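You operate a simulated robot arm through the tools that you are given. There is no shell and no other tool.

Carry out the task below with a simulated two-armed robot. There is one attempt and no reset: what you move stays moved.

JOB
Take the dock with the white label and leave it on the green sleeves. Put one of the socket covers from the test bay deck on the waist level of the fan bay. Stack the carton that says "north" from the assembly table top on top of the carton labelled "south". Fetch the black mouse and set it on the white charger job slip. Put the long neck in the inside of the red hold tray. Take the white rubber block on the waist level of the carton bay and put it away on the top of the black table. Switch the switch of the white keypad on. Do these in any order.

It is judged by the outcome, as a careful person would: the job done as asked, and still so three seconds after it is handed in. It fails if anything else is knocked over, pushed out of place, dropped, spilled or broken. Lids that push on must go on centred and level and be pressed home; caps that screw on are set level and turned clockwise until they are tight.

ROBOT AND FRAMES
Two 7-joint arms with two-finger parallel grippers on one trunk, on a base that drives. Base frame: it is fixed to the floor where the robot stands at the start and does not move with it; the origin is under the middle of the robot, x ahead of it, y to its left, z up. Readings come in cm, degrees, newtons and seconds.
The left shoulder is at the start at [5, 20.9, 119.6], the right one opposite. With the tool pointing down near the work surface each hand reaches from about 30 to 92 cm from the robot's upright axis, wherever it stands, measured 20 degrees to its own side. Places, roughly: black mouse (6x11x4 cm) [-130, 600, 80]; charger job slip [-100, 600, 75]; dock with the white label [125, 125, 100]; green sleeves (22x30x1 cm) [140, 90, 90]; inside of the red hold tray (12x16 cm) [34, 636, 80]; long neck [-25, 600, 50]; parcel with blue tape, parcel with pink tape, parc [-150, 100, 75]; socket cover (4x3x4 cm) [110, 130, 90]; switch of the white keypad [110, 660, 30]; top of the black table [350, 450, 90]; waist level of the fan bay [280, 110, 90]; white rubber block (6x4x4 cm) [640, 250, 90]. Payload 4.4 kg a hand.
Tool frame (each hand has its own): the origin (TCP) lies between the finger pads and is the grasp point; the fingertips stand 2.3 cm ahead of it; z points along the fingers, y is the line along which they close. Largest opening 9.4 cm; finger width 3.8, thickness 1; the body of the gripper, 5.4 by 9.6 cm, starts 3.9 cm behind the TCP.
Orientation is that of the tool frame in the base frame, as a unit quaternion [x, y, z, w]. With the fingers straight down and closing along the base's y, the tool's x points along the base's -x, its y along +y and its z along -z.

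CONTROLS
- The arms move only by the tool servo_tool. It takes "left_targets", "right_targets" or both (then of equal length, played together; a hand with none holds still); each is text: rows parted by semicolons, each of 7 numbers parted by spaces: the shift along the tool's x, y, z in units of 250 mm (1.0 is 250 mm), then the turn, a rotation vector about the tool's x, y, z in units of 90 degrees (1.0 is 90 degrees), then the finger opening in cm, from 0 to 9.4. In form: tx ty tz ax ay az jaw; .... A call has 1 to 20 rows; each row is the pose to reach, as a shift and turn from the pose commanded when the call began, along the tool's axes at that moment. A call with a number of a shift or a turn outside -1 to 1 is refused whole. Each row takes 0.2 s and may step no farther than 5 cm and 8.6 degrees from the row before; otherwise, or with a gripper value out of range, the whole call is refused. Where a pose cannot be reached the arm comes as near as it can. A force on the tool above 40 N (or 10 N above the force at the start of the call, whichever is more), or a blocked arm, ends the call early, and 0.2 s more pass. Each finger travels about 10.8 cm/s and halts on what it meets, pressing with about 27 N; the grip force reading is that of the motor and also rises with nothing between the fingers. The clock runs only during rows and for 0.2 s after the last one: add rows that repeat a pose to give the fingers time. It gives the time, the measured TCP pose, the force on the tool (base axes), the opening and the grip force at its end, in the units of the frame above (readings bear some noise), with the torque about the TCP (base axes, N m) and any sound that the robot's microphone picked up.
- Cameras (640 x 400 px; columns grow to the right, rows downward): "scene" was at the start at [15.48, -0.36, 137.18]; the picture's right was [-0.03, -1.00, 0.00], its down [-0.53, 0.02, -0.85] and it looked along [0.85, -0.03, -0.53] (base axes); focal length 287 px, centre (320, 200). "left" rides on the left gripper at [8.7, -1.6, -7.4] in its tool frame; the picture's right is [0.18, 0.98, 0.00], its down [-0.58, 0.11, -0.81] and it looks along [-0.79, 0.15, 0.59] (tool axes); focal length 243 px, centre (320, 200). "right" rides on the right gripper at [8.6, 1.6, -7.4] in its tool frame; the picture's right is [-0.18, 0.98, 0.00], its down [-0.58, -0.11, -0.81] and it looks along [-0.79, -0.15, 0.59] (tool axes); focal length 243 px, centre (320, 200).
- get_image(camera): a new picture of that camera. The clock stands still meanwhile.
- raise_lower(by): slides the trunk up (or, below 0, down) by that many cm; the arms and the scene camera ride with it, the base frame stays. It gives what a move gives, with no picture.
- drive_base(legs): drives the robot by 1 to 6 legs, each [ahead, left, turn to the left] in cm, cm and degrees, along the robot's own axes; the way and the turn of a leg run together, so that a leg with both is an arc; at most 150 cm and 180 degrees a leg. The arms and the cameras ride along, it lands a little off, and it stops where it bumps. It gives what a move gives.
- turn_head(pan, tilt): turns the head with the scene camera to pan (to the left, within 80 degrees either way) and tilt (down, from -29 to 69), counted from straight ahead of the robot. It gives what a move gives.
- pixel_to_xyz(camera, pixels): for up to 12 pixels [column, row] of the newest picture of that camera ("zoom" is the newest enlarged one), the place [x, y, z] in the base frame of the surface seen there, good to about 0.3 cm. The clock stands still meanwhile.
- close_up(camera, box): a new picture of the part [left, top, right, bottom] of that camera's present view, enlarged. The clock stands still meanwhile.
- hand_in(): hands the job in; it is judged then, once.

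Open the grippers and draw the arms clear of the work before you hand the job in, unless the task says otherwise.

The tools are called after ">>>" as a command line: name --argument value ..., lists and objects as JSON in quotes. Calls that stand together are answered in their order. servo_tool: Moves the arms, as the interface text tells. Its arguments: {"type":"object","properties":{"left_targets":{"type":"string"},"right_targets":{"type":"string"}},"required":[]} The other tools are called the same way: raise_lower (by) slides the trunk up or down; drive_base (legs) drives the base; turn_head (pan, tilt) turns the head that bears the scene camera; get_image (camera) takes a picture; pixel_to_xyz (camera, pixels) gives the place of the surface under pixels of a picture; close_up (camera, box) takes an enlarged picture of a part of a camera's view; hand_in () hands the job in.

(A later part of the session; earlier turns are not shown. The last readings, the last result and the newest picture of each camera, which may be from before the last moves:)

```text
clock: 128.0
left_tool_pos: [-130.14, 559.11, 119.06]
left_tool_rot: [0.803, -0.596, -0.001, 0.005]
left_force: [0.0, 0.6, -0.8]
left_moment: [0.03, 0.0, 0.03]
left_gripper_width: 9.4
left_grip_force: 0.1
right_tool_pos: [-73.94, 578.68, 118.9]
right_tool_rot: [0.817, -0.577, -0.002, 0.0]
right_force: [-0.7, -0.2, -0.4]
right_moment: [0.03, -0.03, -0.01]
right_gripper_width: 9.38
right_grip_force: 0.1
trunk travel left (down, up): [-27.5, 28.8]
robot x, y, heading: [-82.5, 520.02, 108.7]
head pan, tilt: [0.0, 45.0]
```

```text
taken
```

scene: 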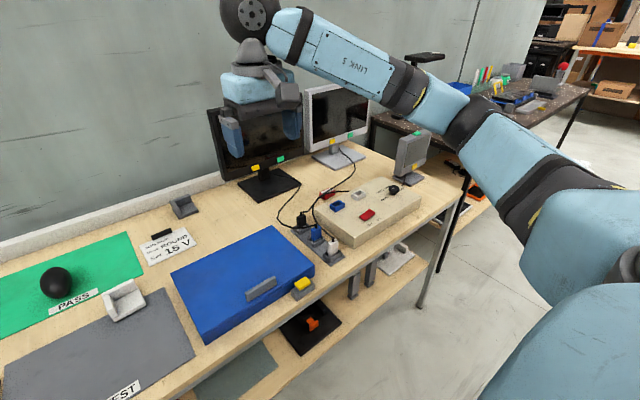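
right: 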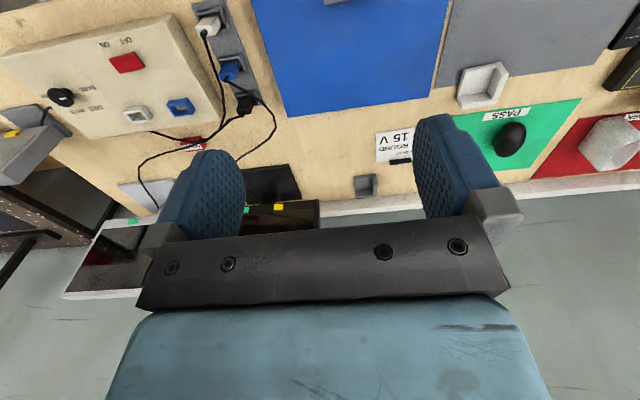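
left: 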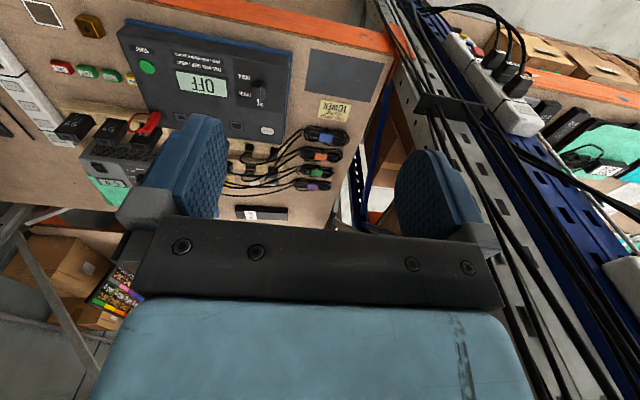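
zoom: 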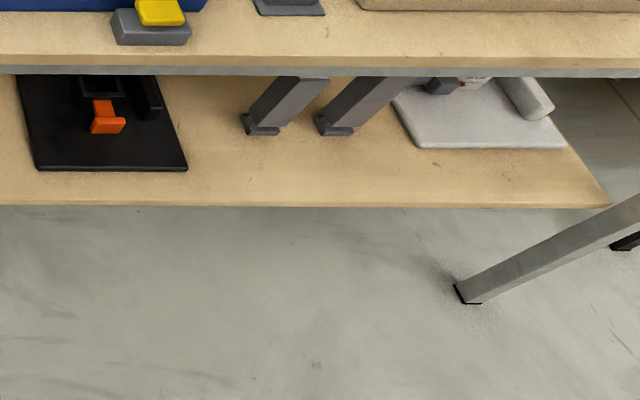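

I probe more points on the mouse and slip for shape and placement.

>>> close_up --camera "scene" --box '[250, 130, 300, 190]'

>>> pixel_to_xyz --camera "zoom" --pixels '[[270, 100], [270, 130], [270, 160], [270, 190], [270, 220], [270, 235], [235, 160], [220, 160], [310, 160], [320, 170], [280, 245], [260, 110]]'

>>> close_up --camera "scene" --box '[320, 140, 390, 190]'

>>> pixel_to_xyz --camera "zoom" --pixels '[[125, 140], [130, 295], [375, 135], [415, 295], [200, 90], [290, 95], [200, 115], [290, 115], [270, 210], [440, 200]]'

```text
6.67 times, centred on (275, 160) of scene
```

zoom: 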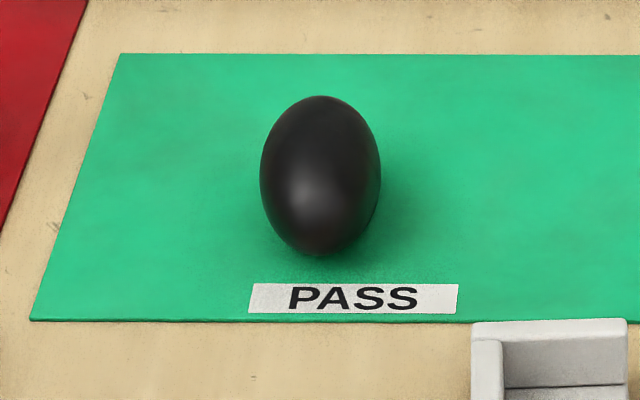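

```text
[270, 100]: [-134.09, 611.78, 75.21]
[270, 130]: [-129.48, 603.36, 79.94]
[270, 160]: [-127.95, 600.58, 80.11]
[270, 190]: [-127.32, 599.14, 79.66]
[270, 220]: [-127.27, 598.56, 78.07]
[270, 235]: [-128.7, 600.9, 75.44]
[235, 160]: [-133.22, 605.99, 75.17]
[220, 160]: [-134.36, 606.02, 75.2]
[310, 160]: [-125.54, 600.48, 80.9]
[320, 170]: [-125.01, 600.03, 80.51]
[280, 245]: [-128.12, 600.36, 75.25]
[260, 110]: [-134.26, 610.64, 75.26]
```

```text
8.00 times, centred on (355, 165) of scene
```

zoom: 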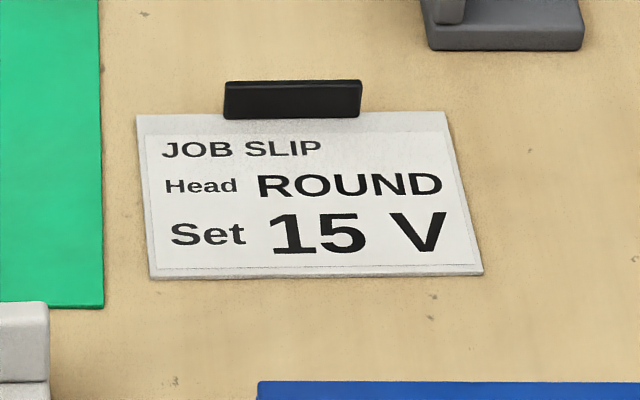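

```text
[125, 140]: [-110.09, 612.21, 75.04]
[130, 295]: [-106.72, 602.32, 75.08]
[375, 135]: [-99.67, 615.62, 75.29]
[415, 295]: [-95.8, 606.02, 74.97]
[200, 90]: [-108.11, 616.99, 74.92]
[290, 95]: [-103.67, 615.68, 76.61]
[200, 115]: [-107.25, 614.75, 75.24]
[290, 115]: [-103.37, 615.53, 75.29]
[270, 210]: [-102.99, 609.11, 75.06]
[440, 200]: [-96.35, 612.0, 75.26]
```

Mouse spans roughly v 606.5–617 (bench frame), u≈72; slip u 90–104, v 606–617. I check the monitor's height before moving the base forward.

>>> get_image --camera "scene"

>>> pixel_to_xyz --camera "scene" --pixels '[[445, 50], [530, 60], [440, 120], [600, 60], [550, 120], [170, 160], [200, 135], [210, 145], [60, 268], [300, 265], [600, 270], [300, 282]]'

```text
taken
```

scene: 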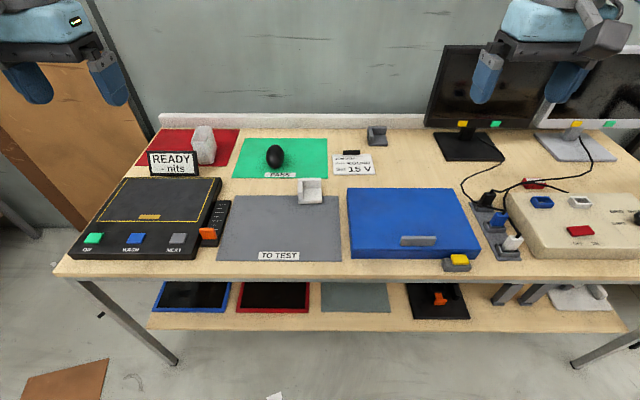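

```text
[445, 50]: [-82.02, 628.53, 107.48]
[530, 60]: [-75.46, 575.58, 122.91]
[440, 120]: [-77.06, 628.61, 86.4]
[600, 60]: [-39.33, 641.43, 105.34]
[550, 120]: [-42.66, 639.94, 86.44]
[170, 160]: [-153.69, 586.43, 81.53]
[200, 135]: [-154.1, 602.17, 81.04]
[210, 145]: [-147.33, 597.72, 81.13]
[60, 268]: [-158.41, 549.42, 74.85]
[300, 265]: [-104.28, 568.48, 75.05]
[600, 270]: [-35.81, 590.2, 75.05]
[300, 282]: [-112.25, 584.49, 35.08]
```

Monitor tops reach only ~108, well clear of my hands. I move 8 cm right and 18 cm forward.

>>> drive_base --legs '[[0, -8, 0], [18, 0, 0]]'

>>> turn_head --pan 0 --tilt 48

>>> get_image --camera "scene"

```text
clock: 130.5
left_tool_pos: [-128.39, 578.98, 119.09]
left_tool_rot: [0.803, -0.596, -0.001, 0.005]
left_force: [0.9, -0.7, 0.0]
left_moment: [-0.03, -0.01, -0.01]
left_gripper_width: 9.42
left_grip_force: 0.1
right_tool_pos: [-72.21, 598.67, 118.96]
right_tool_rot: [0.817, -0.577, -0.002, 0.0]
right_force: [-0.3, 0.1, 0.2]
right_moment: [-0.04, -0.03, 0.03]
right_gripper_width: 9.41
right_grip_force: 0.0
trunk travel left (down, up): [-27.5, 28.8]
robot x, y, heading: [-81.15, 540.01, 108.8]
head pan, tilt: [0.0, 45.0]
```

```text
clock: 131.1
left_tool_pos: [-128.44, 578.86, 118.96]
left_tool_rot: [0.803, -0.596, -0.001, 0.005]
left_force: [0.0, 0.1, -0.1]
left_moment: [0.02, 0.03, 0.01]
left_gripper_width: 9.4
left_grip_force: 0.1
right_tool_pos: [-72.24, 598.55, 119.02]
right_tool_rot: [0.817, -0.577, -0.002, -0.001]
right_force: [-0.6, 0.1, 0.1]
right_moment: [-0.03, -0.03, -0.04]
right_gripper_width: 9.4
right_grip_force: 0.0
trunk travel left (down, up): [-27.5, 28.8]
robot x, y, heading: [-81.21, 539.62, 108.9]
head pan, tilt: [0.0, 48.0]
```

```text
taken
```

scene: 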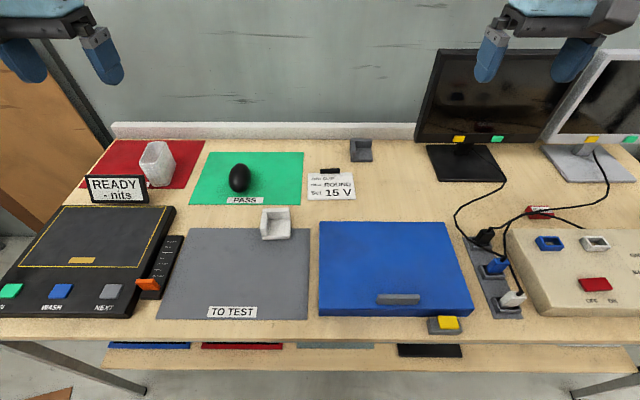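

I bring the left hand over the mouse at z≈97 for a closer look.

>>> servo_tool --left_targets "-0.109 -0.046 0.11 0 0 0 9.4; -0.218 -0.092 0.22 0 0 0 9.4; -0.327 -0.138 0.33 0 0 0 9.4; -0.436 -0.184 0.44 0 0 0 9.4; -0.545 -0.23 0.55 0 0 0 9.4; -0.654 -0.276 0.66 0 0 0 9.4; -0.763 -0.322 0.77 0 0 0 9.4; -0.872 -0.368 0.88 0 0 0 9.4; -0.872 -0.368 0.88 0 0 0 9.4"

>>> get_image --camera "left"

>>> get_image --camera "scene"

```text
clock: 133.1
left_tool_pos: [-126.07, 602.39, 97.14]
left_tool_rot: [0.802, -0.597, 0.0, 0.005]
left_force: [-0.7, 0.6, -0.1]
left_moment: [0.02, -0.02, 0.03]
left_gripper_width: 9.39
left_grip_force: 0.1
right_tool_pos: [-72.08, 598.43, 118.99]
right_tool_rot: [0.817, -0.577, -0.002, -0.001]
right_force: [-0.7, -0.1, -0.2]
right_moment: [0.01, 0.01, -0.03]
right_gripper_width: 9.4
right_grip_force: 0.1
trunk travel left (down, up): [-27.5, 28.8]
robot x, y, heading: [-81.03, 539.92, 108.9]
head pan, tilt: [0.0, 48.0]
```

```text
taken
```

left: 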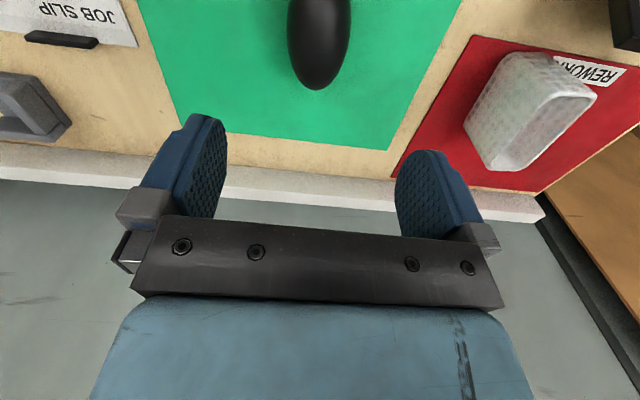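

```text
taken
```

scene: 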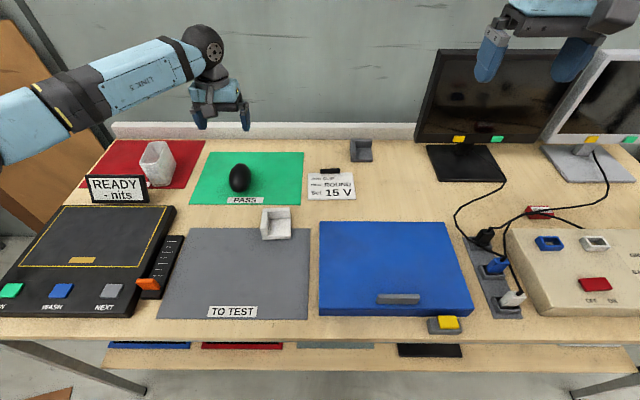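

I query mouse points in the left camera.

>>> pixel_to_xyz --camera "left" --pixels '[[320, 82], [320, 60], [320, 30], [320, 5], [293, 20], [345, 20], [292, 40], [345, 40], [300, 5], [340, 5], [320, 92]]'

```text
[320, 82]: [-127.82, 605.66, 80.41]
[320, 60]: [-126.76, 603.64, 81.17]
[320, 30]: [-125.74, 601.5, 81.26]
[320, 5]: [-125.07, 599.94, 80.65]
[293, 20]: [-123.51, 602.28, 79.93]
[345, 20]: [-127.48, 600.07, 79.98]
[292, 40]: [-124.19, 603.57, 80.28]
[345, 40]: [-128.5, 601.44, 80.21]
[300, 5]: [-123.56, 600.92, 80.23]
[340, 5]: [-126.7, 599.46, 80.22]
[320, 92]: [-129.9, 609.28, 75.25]
```

I check the front end of the mouse in the scene view.

>>> close_up --camera "scene" --box '[210, 150, 270, 210]'

>>> pixel_to_xyz --camera "zoom" --pixels '[[300, 270], [305, 255], [295, 235], [260, 190], [380, 190], [330, 100], [265, 160], [375, 160], [320, 130], [310, 277]]'

```text
6.67 times, centred on (240, 180) of scene
```

zoom: 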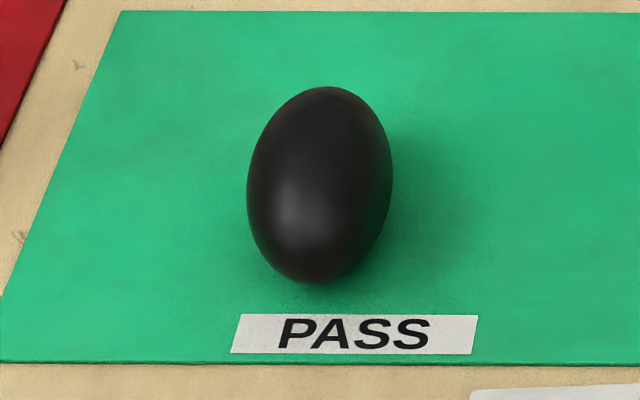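

```text
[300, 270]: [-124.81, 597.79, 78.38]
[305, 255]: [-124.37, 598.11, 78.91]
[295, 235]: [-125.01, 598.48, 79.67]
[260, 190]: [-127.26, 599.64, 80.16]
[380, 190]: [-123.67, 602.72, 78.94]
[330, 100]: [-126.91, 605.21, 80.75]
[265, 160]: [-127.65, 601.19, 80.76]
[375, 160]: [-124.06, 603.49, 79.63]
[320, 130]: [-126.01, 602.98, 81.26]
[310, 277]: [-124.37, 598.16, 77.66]
```

Mouse centre ≈(-126.1, 601.9), axis ~116°. I turn 9° and descend to z≈78.5, then close gently.

>>> servo_tool --left_targets "0.01 0.004 0.1 0 0 -0.05 9.4; 0.019 0.007 0.2 0 0 -0.1 9.4; 0.019 0.007 0.35 0 0 -0.1 9.4; 0.019 0.007 0.5 0 0 -0.1 9.4; 0.019 0.007 0.65 0 0 -0.1 9.4; 0.019 0.007 0.746 0 0 -0.1 9.4; 0.019 0.007 0.746 0 0 -0.1 9.4"

>>> get_image --camera "left"

>>> close_up --camera "scene" --box '[180, 110, 320, 210]'

```text
clock: 134.7
left_tool_pos: [-126.28, 601.78, 78.33]
left_tool_rot: [0.846, -0.533, -0.002, 0.005]
left_force: [0.1, 0.2, 0.1]
left_moment: [-0.02, 0.03, -0.03]
left_gripper_width: 9.39
left_grip_force: 0.1
right_tool_pos: [-72.21, 598.51, 119.02]
right_tool_rot: [0.817, -0.577, -0.002, 0.0]
right_force: [0.2, 1.1, -0.2]
right_moment: [0.0, -0.01, -0.01]
right_gripper_width: 9.4
right_grip_force: 0.0
trunk travel left (down, up): [-27.5, 28.8]
robot x, y, heading: [-80.77, 540.06, 108.7]
head pan, tilt: [0.0, 48.0]
```

```text
taken
```

left: 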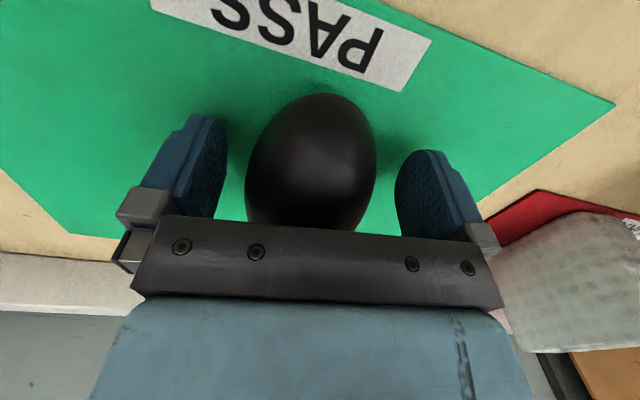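

```text
4.00 times, centred on (250, 160) of scene
```

zoom: 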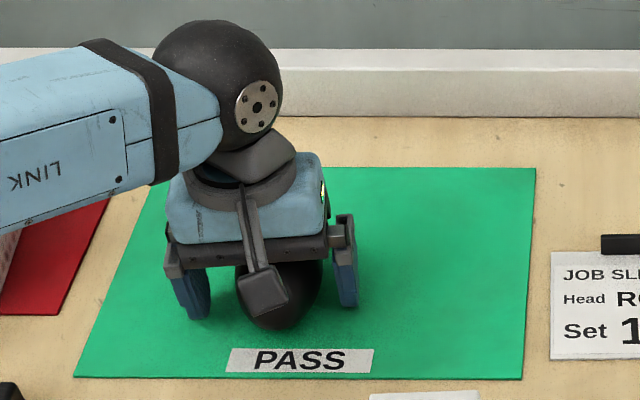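

The mouse sits between the fingers. I close.

>>> servo_tool --left_targets "0 0 0 0 0 0 7.5; 0 0 0 0 0 0 6; 0 0 0 0 0 0 4.5; 0 0 0 0 0 0 3.5; 0 0 0 0 0 0 3.5; 0 0 -0.05 0 0 0 3.5; 0 0 -0.15 0 0 0 3.5; 0 0 -0.25 0 0 0 3.5; 0 0 -0.25 0 0 0 3.5"

>>> get_image --camera "left"

>>> close_up --camera "scene" --box '[180, 90, 370, 220]'

```text
clock: 136.7
left_tool_pos: [-126.25, 601.72, 84.4]
left_tool_rot: [0.847, -0.531, 0.0, 0.005]
left_force: [0.6, 0.6, -1.0]
left_moment: [-0.04, 0.01, 0.03]
left_gripper_width: 5.9
left_grip_force: 26.8
right_tool_pos: [-72.19, 598.63, 119.0]
right_tool_rot: [0.817, -0.577, -0.001, -0.001]
right_force: [0.7, 0.3, -0.4]
right_moment: [0.01, 0.04, 0.02]
right_gripper_width: 9.4
right_grip_force: 0.1
trunk travel left (down, up): [-27.5, 28.8]
robot x, y, heading: [-81.11, 539.8, 108.6]
head pan, tilt: [0.0, 48.0]
```

```text
taken
```

left: 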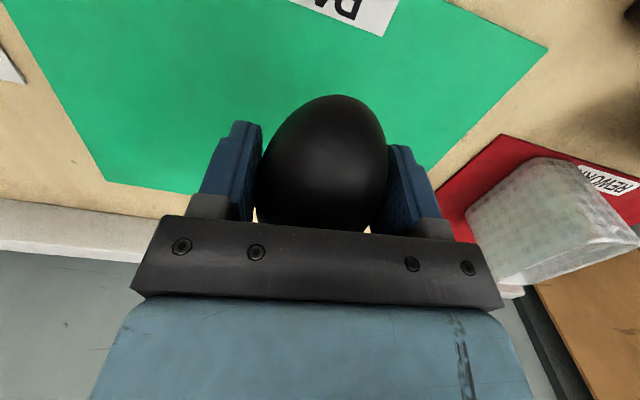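

```text
3.08 times, centred on (275, 155) of scene
```

zoom: 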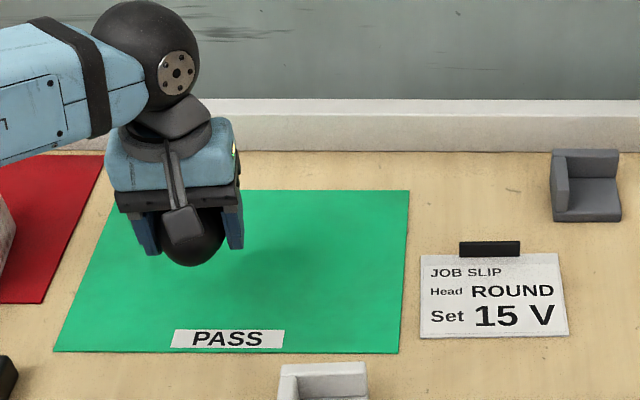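

Mouse is held. I measure the slip corners in this view for the target.

>>> pixel_to_xyz --camera "zoom" --pixels '[[423, 258], [556, 256], [424, 334], [564, 332], [490, 290], [462, 250], [518, 248], [490, 255]]'

```text
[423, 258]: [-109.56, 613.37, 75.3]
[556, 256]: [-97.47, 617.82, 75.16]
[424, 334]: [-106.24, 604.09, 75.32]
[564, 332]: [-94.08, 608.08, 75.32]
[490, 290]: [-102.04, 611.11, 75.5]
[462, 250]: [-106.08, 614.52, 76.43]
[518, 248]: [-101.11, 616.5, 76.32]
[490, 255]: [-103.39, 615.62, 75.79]
```

I carry the mouse halfway toward the slip, rotating 6° back.

>>> servo_tool --left_targets "0.014 -0.1 -0.02 0 0 0.02 3.5; 0.028 -0.25 -0.02 0 0 0.04 3.5; 0.05 -0.4 -0.02 0 0 0.067 3.5; 0.07 -0.52 -0.02 0 0 0.067 3.5; 0.084 -0.65 -0.02 0 0 0.067 3.5; 0.1 -0.78 -0.02 0 0 0.067 3.5; 0.12 -0.88 -0.02 0 0 0.067 3.5; 0.12 -0.88 -0.02 0 0 0.067 3.5"

>>> close_up --camera "scene" --box '[240, 90, 430, 220]'

```text
clock: 138.5
left_tool_pos: [-105.54, 608.65, 84.7]
left_tool_rot: [0.818, -0.576, -0.001, 0.005]
left_force: [1.4, 0.7, -1.2]
left_moment: [-0.02, -0.04, -0.02]
left_gripper_width: 5.92
left_grip_force: 27.0
right_tool_pos: [-72.27, 598.54, 118.86]
right_tool_rot: [0.817, -0.577, -0.002, 0.0]
right_force: [0.6, 0.0, -0.6]
right_moment: [0.02, -0.02, -0.03]
right_gripper_width: 9.42
right_grip_force: 0.0
trunk travel left (down, up): [-27.5, 28.8]
robot x, y, heading: [-81.16, 540.13, 108.7]
head pan, tilt: [0.0, 48.0]
```

```text
3.08 times, centred on (335, 155) of scene
```

zoom: 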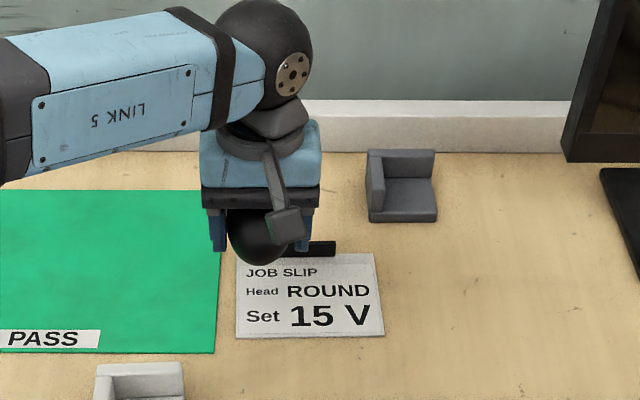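

I move the last 4 cm, descend, and release.

>>> servo_tool --left_targets "0.005 -0.08 0 0 0 0 3.5; 0.011 -0.168 0 0 0 0 3.5; 0.011 -0.168 0.1 0 0 0 3.5; 0.011 -0.168 0.18 0 0 0 3.5; 0.011 -0.168 0.23 0 0 0 3.5; 0.011 -0.168 0.248 0 0 0 3.5; 0.011 -0.168 0.248 0 0 0 3.5"

>>> close_up --camera "scene" --box '[240, 90, 430, 220]'

>>> get_image --camera "left"

```text
clock: 140.1
left_tool_pos: [-101.06, 609.68, 78.75]
left_tool_rot: [0.817, -0.576, -0.003, 0.004]
left_force: [-3.9, 0.3, 18.9]
left_moment: [0.21, -0.03, 0.06]
left_gripper_width: 5.92
left_grip_force: 26.9
right_tool_pos: [-72.21, 598.38, 119.17]
right_tool_rot: [0.817, -0.577, -0.002, -0.001]
right_force: [-0.7, 0.5, 0.1]
right_moment: [-0.03, 0.01, -0.03]
right_gripper_width: 9.39
right_grip_force: 0.0
trunk travel left (down, up): [-27.5, 28.8]
robot x, y, heading: [-80.63, 539.87, 108.6]
head pan, tilt: [0.0, 48.0]
```

```text
3.08 times, centred on (335, 155) of scene
```

zoom: 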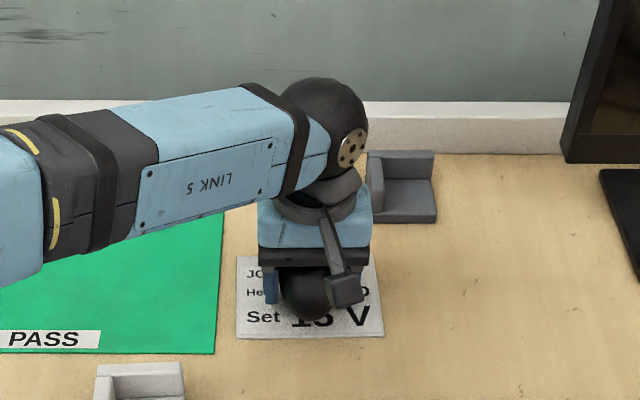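

```text
taken
```

left: 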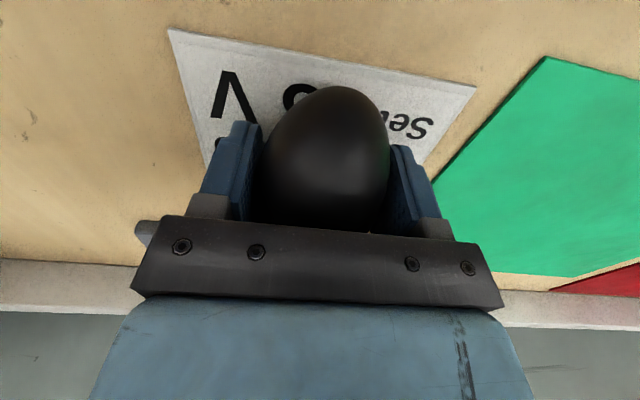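

Contact made (19 N). I relieve 2 mm, open, and rise.

>>> servo_tool --left_targets "0 0 -0.01 0 0 0 3.5; 0 0 -0.01 0 0 0 5; 0 0 -0.01 0 0 0 6.5; 0 0 -0.01 0 0 0 8; 0 0 -0.01 0 0 0 8.6; 0 0 -0.01 0 0 0 8.6; 0 0 -0.08 0 0 0 8.6; 0 0 -0.2 0 0 0 8.6; 0 0 -0.38 0 0 0 8.6; 0 0 -0.57 0 0 0 8.6; 0 0 -0.77 0 0 0 8.6; 0 0 -0.96 0 0 0 8.6; 0.15 0.1 -1 0 0 0 8.6; 0.3 0.2 -1 0 0 0 8.6; 0.45 0.3 -1 0 0 0 9; 0.6 0.4 -1 0 0 0 9.4"

>>> get_image --camera "scene"

```text
clock: 143.5
left_tool_pos: [-105.16, 592.18, 103.54]
left_tool_rot: [0.818, -0.576, 0.0, 0.003]
left_force: [-0.2, 0.1, -0.4]
left_moment: [0.0, 0.01, -0.01]
left_gripper_width: 9.4
left_grip_force: 0.0
right_tool_pos: [-72.23, 598.36, 119.05]
right_tool_rot: [0.817, -0.577, -0.002, -0.001]
right_force: [-0.4, -0.2, 0.4]
right_moment: [0.0, -0.03, -0.02]
right_gripper_width: 9.41
right_grip_force: 0.1
trunk travel left (down, up): [-27.5, 28.8]
robot x, y, heading: [-81.14, 539.84, 108.6]
head pan, tilt: [0.0, 48.0]
```

```text
taken
```

scene: 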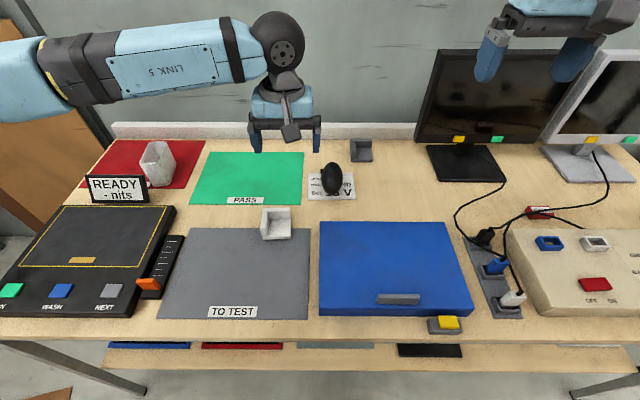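

The mouse rests on the slip. Next I back up and slide right to look at the lower shelf's right end, where the "neck" parts stand.

>>> drive_base --legs '[[-22, 0, 0], [0, -60, 0]]'

>>> turn_head --pan 0 --tilt 45

>>> get_image --camera "scene"

>>> turn_head --pan -50 --tilt 30

>>> get_image --camera "scene"

```text
clock: 150.5
left_tool_pos: [-42.74, 590.46, 103.49]
left_tool_rot: [0.822, -0.569, -0.001, 0.004]
left_force: [0.4, -0.4, 0.2]
left_moment: [0.01, 0.0, -0.01]
left_gripper_width: 9.38
left_grip_force: 0.0
right_tool_pos: [-9.9, 596.96, 119.03]
right_tool_rot: [0.821, -0.571, -0.002, 0.0]
right_force: [-0.6, -0.3, 0.5]
right_moment: [-0.02, 0.02, 0.04]
right_gripper_width: 9.38
right_grip_force: 0.0
trunk travel left (down, up): [-27.5, 28.8]
robot x, y, heading: [-17.97, 538.11, 109.9]
head pan, tilt: [0.0, 48.0]
```

```text
clock: 151.1
left_tool_pos: [-42.73, 590.39, 103.51]
left_tool_rot: [0.822, -0.569, -0.001, 0.005]
left_force: [-0.5, 0.1, 0.2]
left_moment: [-0.02, 0.01, -0.02]
left_gripper_width: 9.42
left_grip_force: 0.1
right_tool_pos: [-10.04, 597.12, 118.93]
right_tool_rot: [0.821, -0.571, -0.002, 0.0]
right_force: [0.6, -1.3, -0.6]
right_moment: [0.02, 0.03, 0.01]
right_gripper_width: 9.37
right_grip_force: 0.2
trunk travel left (down, up): [-27.5, 28.8]
robot x, y, heading: [-17.57, 538.31, 109.5]
head pan, tilt: [0.0, 45.0]
```

```text
taken
```

scene: 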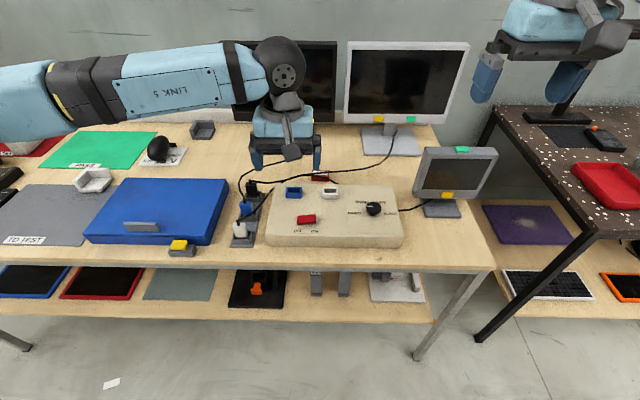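

```text
clock: 152.3
left_tool_pos: [-42.56, 590.35, 103.25]
left_tool_rot: [0.822, -0.569, -0.001, 0.005]
left_force: [-0.6, 0.4, 0.4]
left_moment: [-0.03, 0.0, 0.01]
left_gripper_width: 9.39
left_grip_force: 0.1
right_tool_pos: [-10.06, 597.14, 118.9]
right_tool_rot: [0.821, -0.571, -0.002, 0.0]
right_force: [-0.5, 0.1, 0.0]
right_moment: [0.02, 0.01, -0.01]
right_gripper_width: 9.42
right_grip_force: 0.1
trunk travel left (down, up): [-27.5, 28.8]
robot x, y, heading: [-17.84, 537.92, 109.6]
head pan, tilt: [-50.0, 30.0]
```

```text
taken
```

scene: 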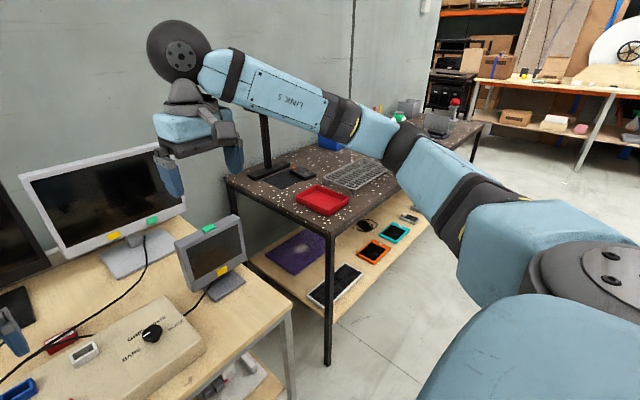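

The red tray is on the dark bench to the right. I zoom to view the two grey necks on the lower shelf.

>>> raise_lower --by -25

>>> turn_head --pan 0 --tilt 45

>>> get_image --camera "scene"

>>> close_up --camera "scene" --box '[210, 220, 450, 370]'

```text
clock: 154.3
left_tool_pos: [-42.56, 590.4, 82.34]
left_tool_rot: [0.822, -0.57, -0.003, -0.002]
left_force: [4.3, -7.4, 12.4]
left_moment: [-0.34, 0.56, 0.57]
left_gripper_width: 9.32
left_grip_force: 0.1
right_tool_pos: [-9.92, 597.05, 97.09]
right_tool_rot: [0.821, -0.571, -0.003, 0.001]
right_force: [-1.0, -0.4, 0.1]
right_moment: [0.01, -0.03, 0.04]
right_gripper_width: 9.39
right_grip_force: 0.1
trunk travel left (down, up): [-5.5, 50.9]
robot x, y, heading: [-17.77, 538.44, 109.7]
head pan, tilt: [-50.0, 30.0]
stopped: the force on the tool passed its limit at 54 N (the readings are from after the stop); the commanded pose is now the measured one
```

```text
clock: 155.5
left_tool_pos: [-42.47, 590.45, 82.32]
left_tool_rot: [0.822, -0.57, -0.005, -0.002]
left_force: [7.2, -8.9, 16.9]
left_moment: [0.09, -0.65, -0.51]
left_gripper_width: 9.31
left_grip_force: 0.2
right_tool_pos: [-9.9, 596.89, 97.08]
right_tool_rot: [0.821, -0.57, -0.003, 0.0]
right_force: [-0.7, 0.3, -0.6]
right_moment: [-0.02, 0.04, -0.02]
right_gripper_width: 9.37
right_grip_force: 0.0
trunk travel left (down, up): [-5.5, 50.9]
robot x, y, heading: [-17.6, 538.32, 109.5]
head pan, tilt: [0.0, 45.0]
```

```text
taken
```

scene: 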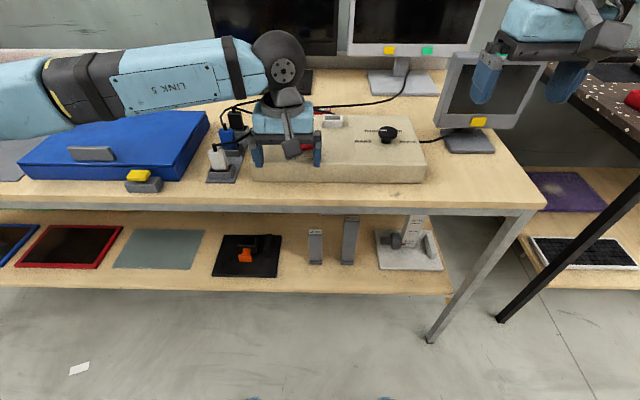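

```text
2.67 times, centred on (330, 295) of scene
```

zoom: 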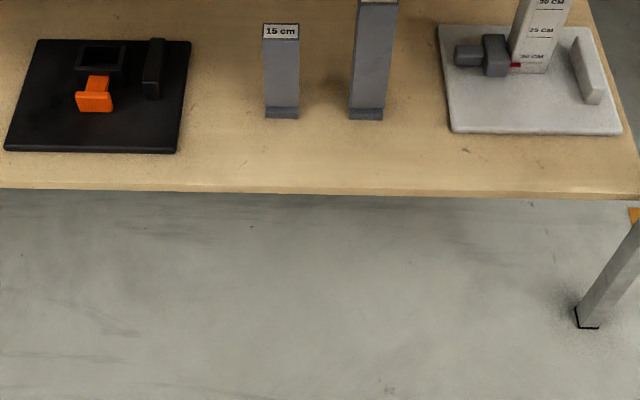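

My mistake: lowering the trunk brought the left hand down onto the cream control box. I raise the trunk immediately and inspect the box.

>>> raise_lower --by 15

>>> get_image --camera "scene"

>>> close_up --camera "scene" --box '[200, 140, 440, 270]'

>>> get_image --camera "left"

```text
clock: 157.3
left_tool_pos: [-42.61, 590.58, 97.12]
left_tool_rot: [0.822, -0.569, -0.003, -0.002]
left_force: [0.1, -0.2, -0.2]
left_moment: [0.01, -0.02, 0.0]
left_gripper_width: 9.41
left_grip_force: 0.0
right_tool_pos: [-10.02, 597.22, 111.94]
right_tool_rot: [0.821, -0.57, 0.0, 0.0]
right_force: [-0.5, 0.3, -0.5]
right_moment: [-0.01, 0.03, 0.04]
right_gripper_width: 9.41
right_grip_force: 0.1
trunk travel left (down, up): [-20.5, 35.9]
robot x, y, heading: [-17.94, 538.59, 109.7]
head pan, tilt: [0.0, 45.0]
```

```text
taken
```

scene: 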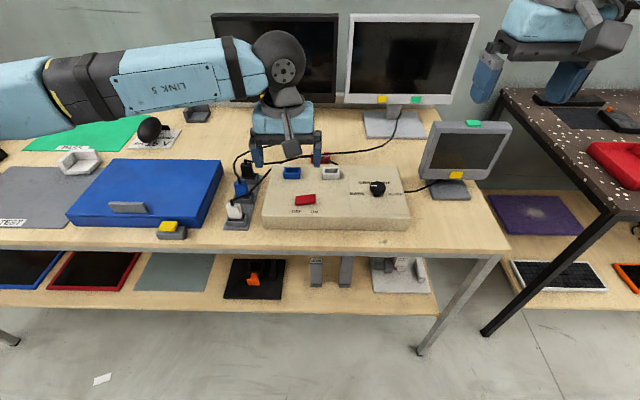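

```text
2.67 times, centred on (320, 205) of scene
```

zoom: 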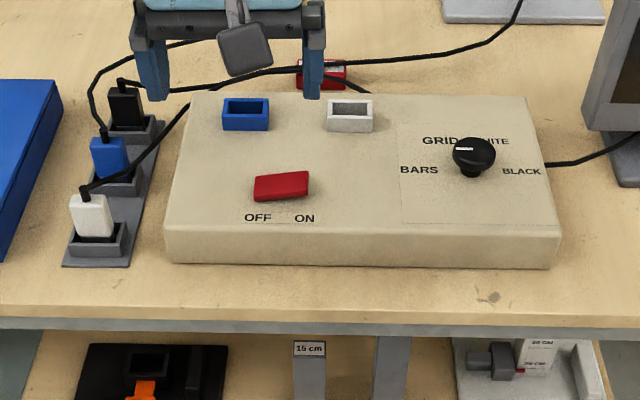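

```text
taken
```

left: 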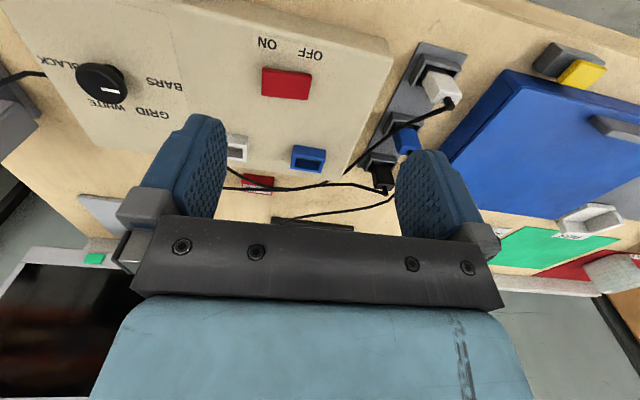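

I measure where the fingers touched relative to the switch, plugs and box.

>>> close_up --camera "scene" --box '[220, 150, 340, 240]'

>>> pixel_to_xyz --camera "zoom" --pixels '[[400, 210], [375, 225], [425, 205], [325, 90], [480, 95], [60, 60], [90, 170], [70, 290], [560, 50], [300, 300], [210, 100], [400, 140]]'

```text
4.44 times, centred on (280, 195) of scene
```

zoom: 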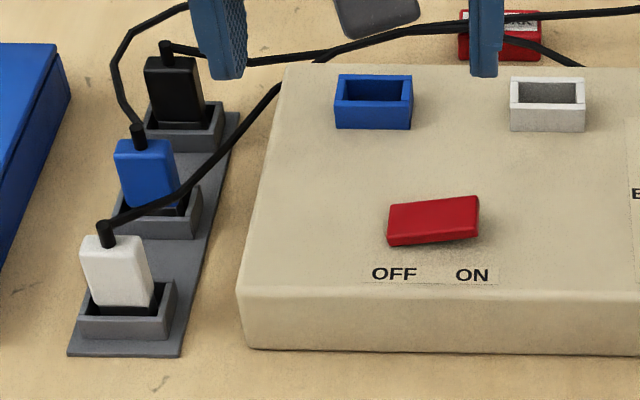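

```text
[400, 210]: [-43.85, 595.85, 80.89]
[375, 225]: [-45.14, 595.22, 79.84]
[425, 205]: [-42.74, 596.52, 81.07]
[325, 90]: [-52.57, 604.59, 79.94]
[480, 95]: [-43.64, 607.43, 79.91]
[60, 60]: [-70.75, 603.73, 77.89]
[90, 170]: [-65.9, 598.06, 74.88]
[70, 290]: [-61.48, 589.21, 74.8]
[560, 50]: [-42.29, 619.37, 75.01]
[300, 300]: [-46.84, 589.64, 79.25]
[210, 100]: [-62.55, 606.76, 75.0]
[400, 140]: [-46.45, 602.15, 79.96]
```

The contact was on the box's front edge only (switch is ~3 cm farther back), nothing displaced. I retract the left hand up and back, then lower the trunk for a view of the lower shelf.

>>> servo_tool --left_targets "0 0 -0.15 0 0 0 9.4; 0 0 -0.3 0 0 0 9.4; 0 0 -0.45 0 0 0 9.4; 0 0 -0.6 0 0 0 9.4; 0.1 0 -0.75 0 0 0 9.4; 0.2 0.05 -0.85 0 0 0 9.4; 0.35 0.1 -0.95 0 0 0 9.4; 0.5 0.15 -1 0 0 0 9.4; 0.65 0.2 -1 0 0 0 9.4; 0.65 0.2 -1 0 0 0 9.4" --right_targets "0.05 0 0 0 0 0 9.4; 0.1 0 0 0 0 0 9.4; 0.2 0 0 0 0 0 9.4; 0.3 0 0 0 0 0 9.4; 0.4 0 0 0 0 0 9.4; 0.5 0 0 0 0 0 9.4; 0.6 0 -0.1 0 0 0 9.4; 0.7 0 -0.2 0 0 0 9.4; 0.7 0 -0.3 0 0 0 9.4; 0.7 0 -0.3 0 0 0 9.4"

>>> get_image --camera "scene"

```text
clock: 159.5
left_tool_pos: [-41.41, 573.75, 121.95]
left_tool_rot: [0.822, -0.57, -0.003, -0.001]
left_force: [0.5, -0.4, 0.1]
left_moment: [-0.01, 0.01, -0.01]
left_gripper_width: 9.4
left_grip_force: 0.1
right_tool_pos: [-3.77, 580.81, 119.21]
right_tool_rot: [0.821, -0.571, -0.002, 0.001]
right_force: [0.0, -1.1, 0.0]
right_moment: [-0.02, 0.0, -0.03]
right_gripper_width: 9.4
right_grip_force: 0.1
trunk travel left (down, up): [-20.5, 35.9]
robot x, y, heading: [-17.59, 538.51, 109.7]
head pan, tilt: [0.0, 45.0]
```

```text
taken
```

scene: 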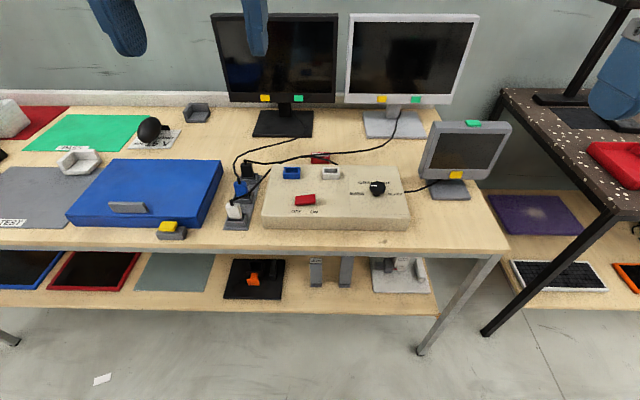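

Both hands are now in front of the bench edge, so I lower the trunk 20 cm and look at the lower shelf.

>>> raise_lower --by -20

>>> turn_head --pan 0 --tilt 42

>>> close_up --camera "scene" --box '[220, 180, 480, 342]'

```text
clock: 161.7
left_tool_pos: [-41.35, 573.61, 101.9]
left_tool_rot: [0.822, -0.569, -0.003, -0.001]
left_force: [-0.2, 0.3, 0.3]
left_moment: [0.01, -0.01, 0.03]
left_gripper_width: 9.38
left_grip_force: 0.0
right_tool_pos: [-4.02, 580.76, 99.38]
right_tool_rot: [0.821, -0.571, -0.002, 0.0]
right_force: [-0.3, 1.1, -0.3]
right_moment: [-0.05, -0.01, -0.03]
right_gripper_width: 9.4
right_grip_force: 0.0
trunk travel left (down, up): [-0.5, 55.9]
robot x, y, heading: [-17.83, 538.36, 109.7]
head pan, tilt: [0.0, 45.0]
```

```text
clock: 162.3
left_tool_pos: [-41.38, 573.62, 101.98]
left_tool_rot: [0.822, -0.569, -0.003, -0.002]
left_force: [-0.4, 0.1, 0.3]
left_moment: [0.02, -0.02, -0.03]
left_gripper_width: 9.4
left_grip_force: 0.2
right_tool_pos: [-3.87, 580.78, 99.25]
right_tool_rot: [0.821, -0.571, -0.002, 0.0]
right_force: [-0.9, -0.8, 0.3]
right_moment: [-0.02, 0.0, -0.02]
right_gripper_width: 9.38
right_grip_force: 0.1
trunk travel left (down, up): [-0.5, 55.9]
robot x, y, heading: [-17.71, 538.29, 109.3]
head pan, tilt: [0.0, 42.0]
```

```text
2.46 times, centred on (350, 261) of scene
```

zoom: 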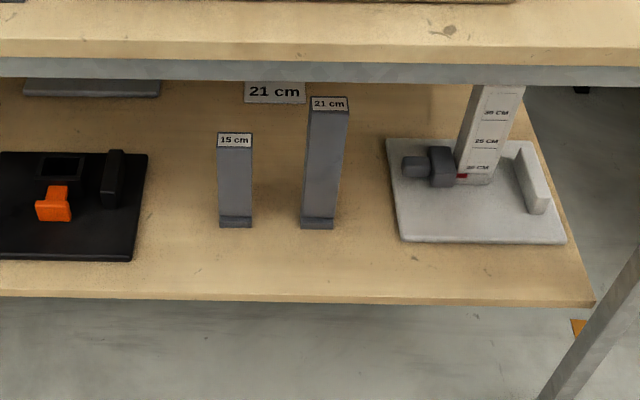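

The long neck is the 21 cm post at (325,160). I measure it and its surroundings.

>>> pixel_to_xyz --camera "zoom" --pixels '[[313, 101], [346, 101], [310, 114], [345, 115], [326, 160], [308, 200], [334, 200], [316, 225], [316, 240], [235, 190], [410, 170], [330, 62]]'

>>> pixel_to_xyz --camera "zoom" --pixels '[[333, 224], [304, 224], [220, 224], [250, 224], [235, 138], [300, 290], [320, 75], [470, 150], [395, 235], [320, 60], [320, 40]]'

```text
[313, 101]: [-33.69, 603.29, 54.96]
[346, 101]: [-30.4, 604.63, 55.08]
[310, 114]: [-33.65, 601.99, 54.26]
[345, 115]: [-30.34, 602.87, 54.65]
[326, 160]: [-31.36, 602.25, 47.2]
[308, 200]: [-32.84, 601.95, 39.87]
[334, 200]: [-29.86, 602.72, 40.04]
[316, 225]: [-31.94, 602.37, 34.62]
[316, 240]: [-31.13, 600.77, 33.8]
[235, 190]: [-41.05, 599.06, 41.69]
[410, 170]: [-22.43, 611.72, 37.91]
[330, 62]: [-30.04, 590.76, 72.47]
```

```text
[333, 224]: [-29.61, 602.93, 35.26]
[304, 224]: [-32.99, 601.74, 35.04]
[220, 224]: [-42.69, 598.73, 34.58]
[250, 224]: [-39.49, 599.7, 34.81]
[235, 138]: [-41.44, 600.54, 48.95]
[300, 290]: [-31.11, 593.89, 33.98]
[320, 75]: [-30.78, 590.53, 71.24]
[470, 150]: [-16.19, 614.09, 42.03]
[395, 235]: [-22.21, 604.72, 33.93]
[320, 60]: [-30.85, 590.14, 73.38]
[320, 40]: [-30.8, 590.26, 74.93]
```

I'll grasp the neck with the right hand, tool tilted 60° forward. First I tilt the right tool in place.

>>> servo_tool --right_targets "0 0 0 0 -0.08 0 9.4; 0 0 0 0 -0.16 0 9.4; 0 0 0 0 -0.24 0 9.4; 0 0 0 0 -0.32 0 9.4; 0 0 0 0 -0.4 0 9.4; 0 0 0 0 -0.48 0 9.4; 0 0 0 0 -0.56 0 9.4; 0 0 0 0 -0.64 0 9.4; 0 0 0 0 -0.667 0 9.4; 0 0 0 0 -0.667 0 9.4"

>>> get_image --camera "scene"

```text
clock: 164.5
left_tool_pos: [-41.5, 573.64, 101.86]
left_tool_rot: [0.822, -0.57, -0.003, -0.001]
left_force: [-0.2, 0.3, -0.4]
left_moment: [-0.04, 0.01, 0.02]
left_gripper_width: 9.4
left_grip_force: 0.0
right_tool_pos: [-6.36, 585.73, 104.21]
right_tool_rot: [0.71, -0.494, -0.413, -0.285]
right_force: [-1.2, 0.8, 1.2]
right_moment: [-0.03, 0.02, 0.03]
right_gripper_width: 9.41
right_grip_force: 0.0
right hand out of reach, approached as far as the arm can: row 5, 6, 7, 8, 9, 10
trunk travel left (down, up): [-0.5, 55.9]
robot x, y, heading: [-18.27, 538.25, 109.6]
head pan, tilt: [0.0, 42.0]
```

```text
taken
```

scene: 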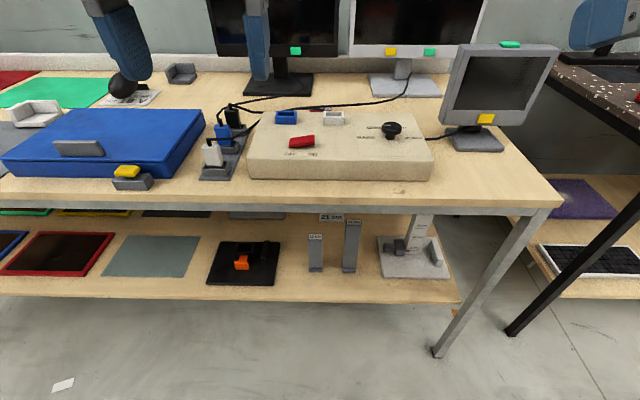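

Tilt achieved though pushed forward a bit. I now move the right hand down and left to a standoff in front of the neck, in two halves.

>>> servo_tool --right_targets "0.125 0.059 0.102 0 0 0 9.4; 0.25 0.118 0.205 0 0 0 9.4; 0.374 0.176 0.307 0 0 0 9.4; 0.499 0.235 0.409 0 0 0 9.4; 0.623 0.294 0.512 0 0 0 9.4; 0.748 0.353 0.614 0 0 0 9.4; 0.748 0.353 0.614 0 0 0 9.4"

>>> get_image --camera "scene"

```text
clock: 166.1
left_tool_pos: [-41.5, 573.66, 101.89]
left_tool_rot: [0.822, -0.57, -0.002, -0.002]
left_force: [-0.7, -1.4, 0.1]
left_moment: [-0.01, 0.0, 0.0]
left_gripper_width: 9.42
left_grip_force: 0.0
right_tool_pos: [-16.92, 587.22, 79.99]
right_tool_rot: [0.71, -0.494, -0.413, -0.286]
right_force: [0.0, -0.6, -0.3]
right_moment: [-0.01, 0.03, 0.02]
right_gripper_width: 9.39
right_grip_force: 0.0
right hand out of reach, approached as far as the arm can: row 1, 2, 3, 4, 5, 6, 7
trunk travel left (down, up): [-0.5, 55.9]
robot x, y, heading: [-18.09, 537.92, 109.6]
head pan, tilt: [0.0, 42.0]
```

```text
taken
```

scene: 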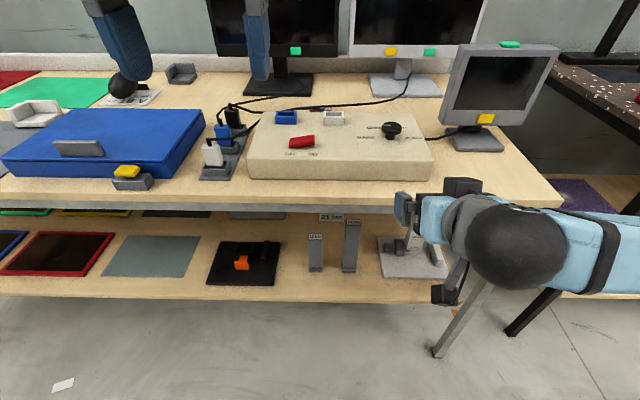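

The arm is folded too tight here; I back the base 13 cm to give it room.

>>> drive_base --legs '[[-13, 0, 0]]'

>>> get_image --camera "scene"

```text
clock: 167.3
left_tool_pos: [-37.18, 561.68, 101.92]
left_tool_rot: [0.823, -0.568, -0.003, -0.002]
left_force: [-0.4, -0.4, -0.2]
left_moment: [0.02, -0.03, 0.04]
left_gripper_width: 9.4
left_grip_force: 0.1
right_tool_pos: [-12.77, 575.46, 80.11]
right_tool_rot: [0.71, -0.495, -0.411, -0.285]
right_force: [0.0, -0.3, -0.3]
right_moment: [-0.01, 0.05, -0.02]
right_gripper_width: 9.41
right_grip_force: 0.0
trunk travel left (down, up): [-0.5, 55.9]
robot x, y, heading: [-13.69, 526.47, 109.8]
head pan, tilt: [0.0, 42.0]
```

```text
taken
```

scene: 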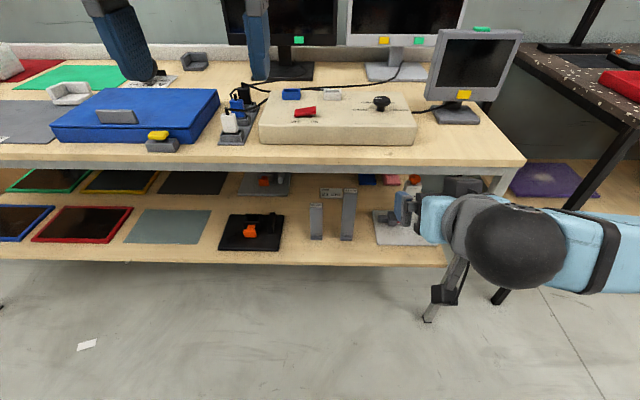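

I move down first, then forward to the standoff before the neck.

>>> servo_tool --right_targets "0.126 0.027 0.096 0 0 0 9.4; 0.252 0.053 0.192 0 0 0 9.4; 0.379 0.08 0.288 0 0 0 9.4; 0.505 0.107 0.384 0 0 0 9.4; 0.631 0.133 0.48 0 0 0 9.4; 0.757 0.16 0.576 0 0 0 9.4; 0.696 0.2 0.677 0 0 0 9.4; 0.635 0.24 0.778 0 0 0 9.4; 0.574 0.28 0.879 0 0 0 9.4; 0.512 0.325 0.98 0 0 0 9.4; 0.512 0.325 0.98 0 0 0 9.4"

>>> get_image --camera "scene"

>>> get_image --camera "right"

```text
clock: 169.8
left_tool_pos: [-37.16, 561.63, 102.02]
left_tool_rot: [0.822, -0.569, -0.003, -0.002]
left_force: [-0.5, 0.5, 0.7]
left_moment: [0.02, 0.01, 0.03]
left_gripper_width: 9.4
left_grip_force: 0.0
right_tool_pos: [-25.55, 586.47, 56.7]
right_tool_rot: [0.711, -0.493, -0.412, -0.284]
right_force: [-0.8, -0.2, -0.5]
right_moment: [0.0, 0.03, -0.01]
right_gripper_width: 9.42
right_grip_force: 0.1
right hand out of reach, approached as far as the arm can: row 5, 6, 7, 8
trunk travel left (down, up): [-0.5, 55.9]
robot x, y, heading: [-13.65, 526.19, 109.6]
head pan, tilt: [0.0, 42.0]
```

```text
taken
```

scene: 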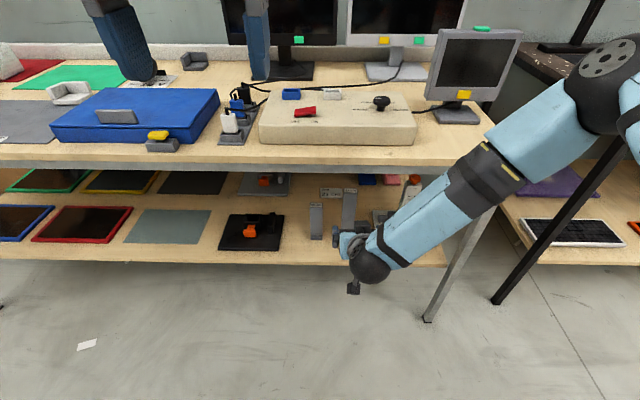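

```text
taken
```

right: 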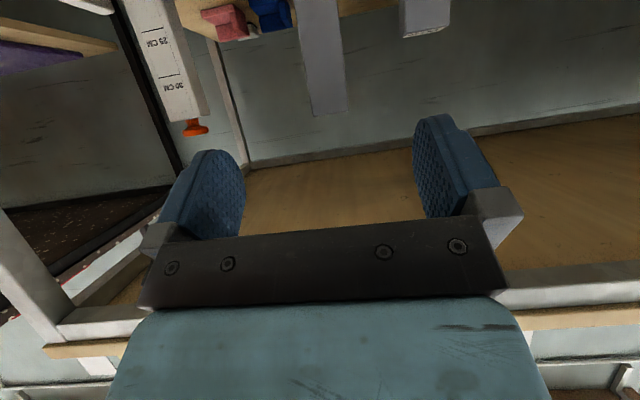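

I check the forearm's distance from the bench edge before going in.

>>> pixel_to_xyz --camera "scene" --pixels '[[600, 80], [540, 130], [480, 165], [430, 210], [390, 245], [370, 265], [500, 130], [455, 175], [352, 290], [350, 205], [325, 230]]'

```text
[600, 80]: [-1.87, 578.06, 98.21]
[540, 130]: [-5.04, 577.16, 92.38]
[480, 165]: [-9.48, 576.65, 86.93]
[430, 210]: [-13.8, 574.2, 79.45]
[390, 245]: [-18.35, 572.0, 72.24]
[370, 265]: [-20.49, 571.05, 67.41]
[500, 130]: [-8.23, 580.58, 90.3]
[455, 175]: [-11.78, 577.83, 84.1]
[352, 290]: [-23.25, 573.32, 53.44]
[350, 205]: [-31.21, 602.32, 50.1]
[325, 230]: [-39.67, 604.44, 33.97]
```

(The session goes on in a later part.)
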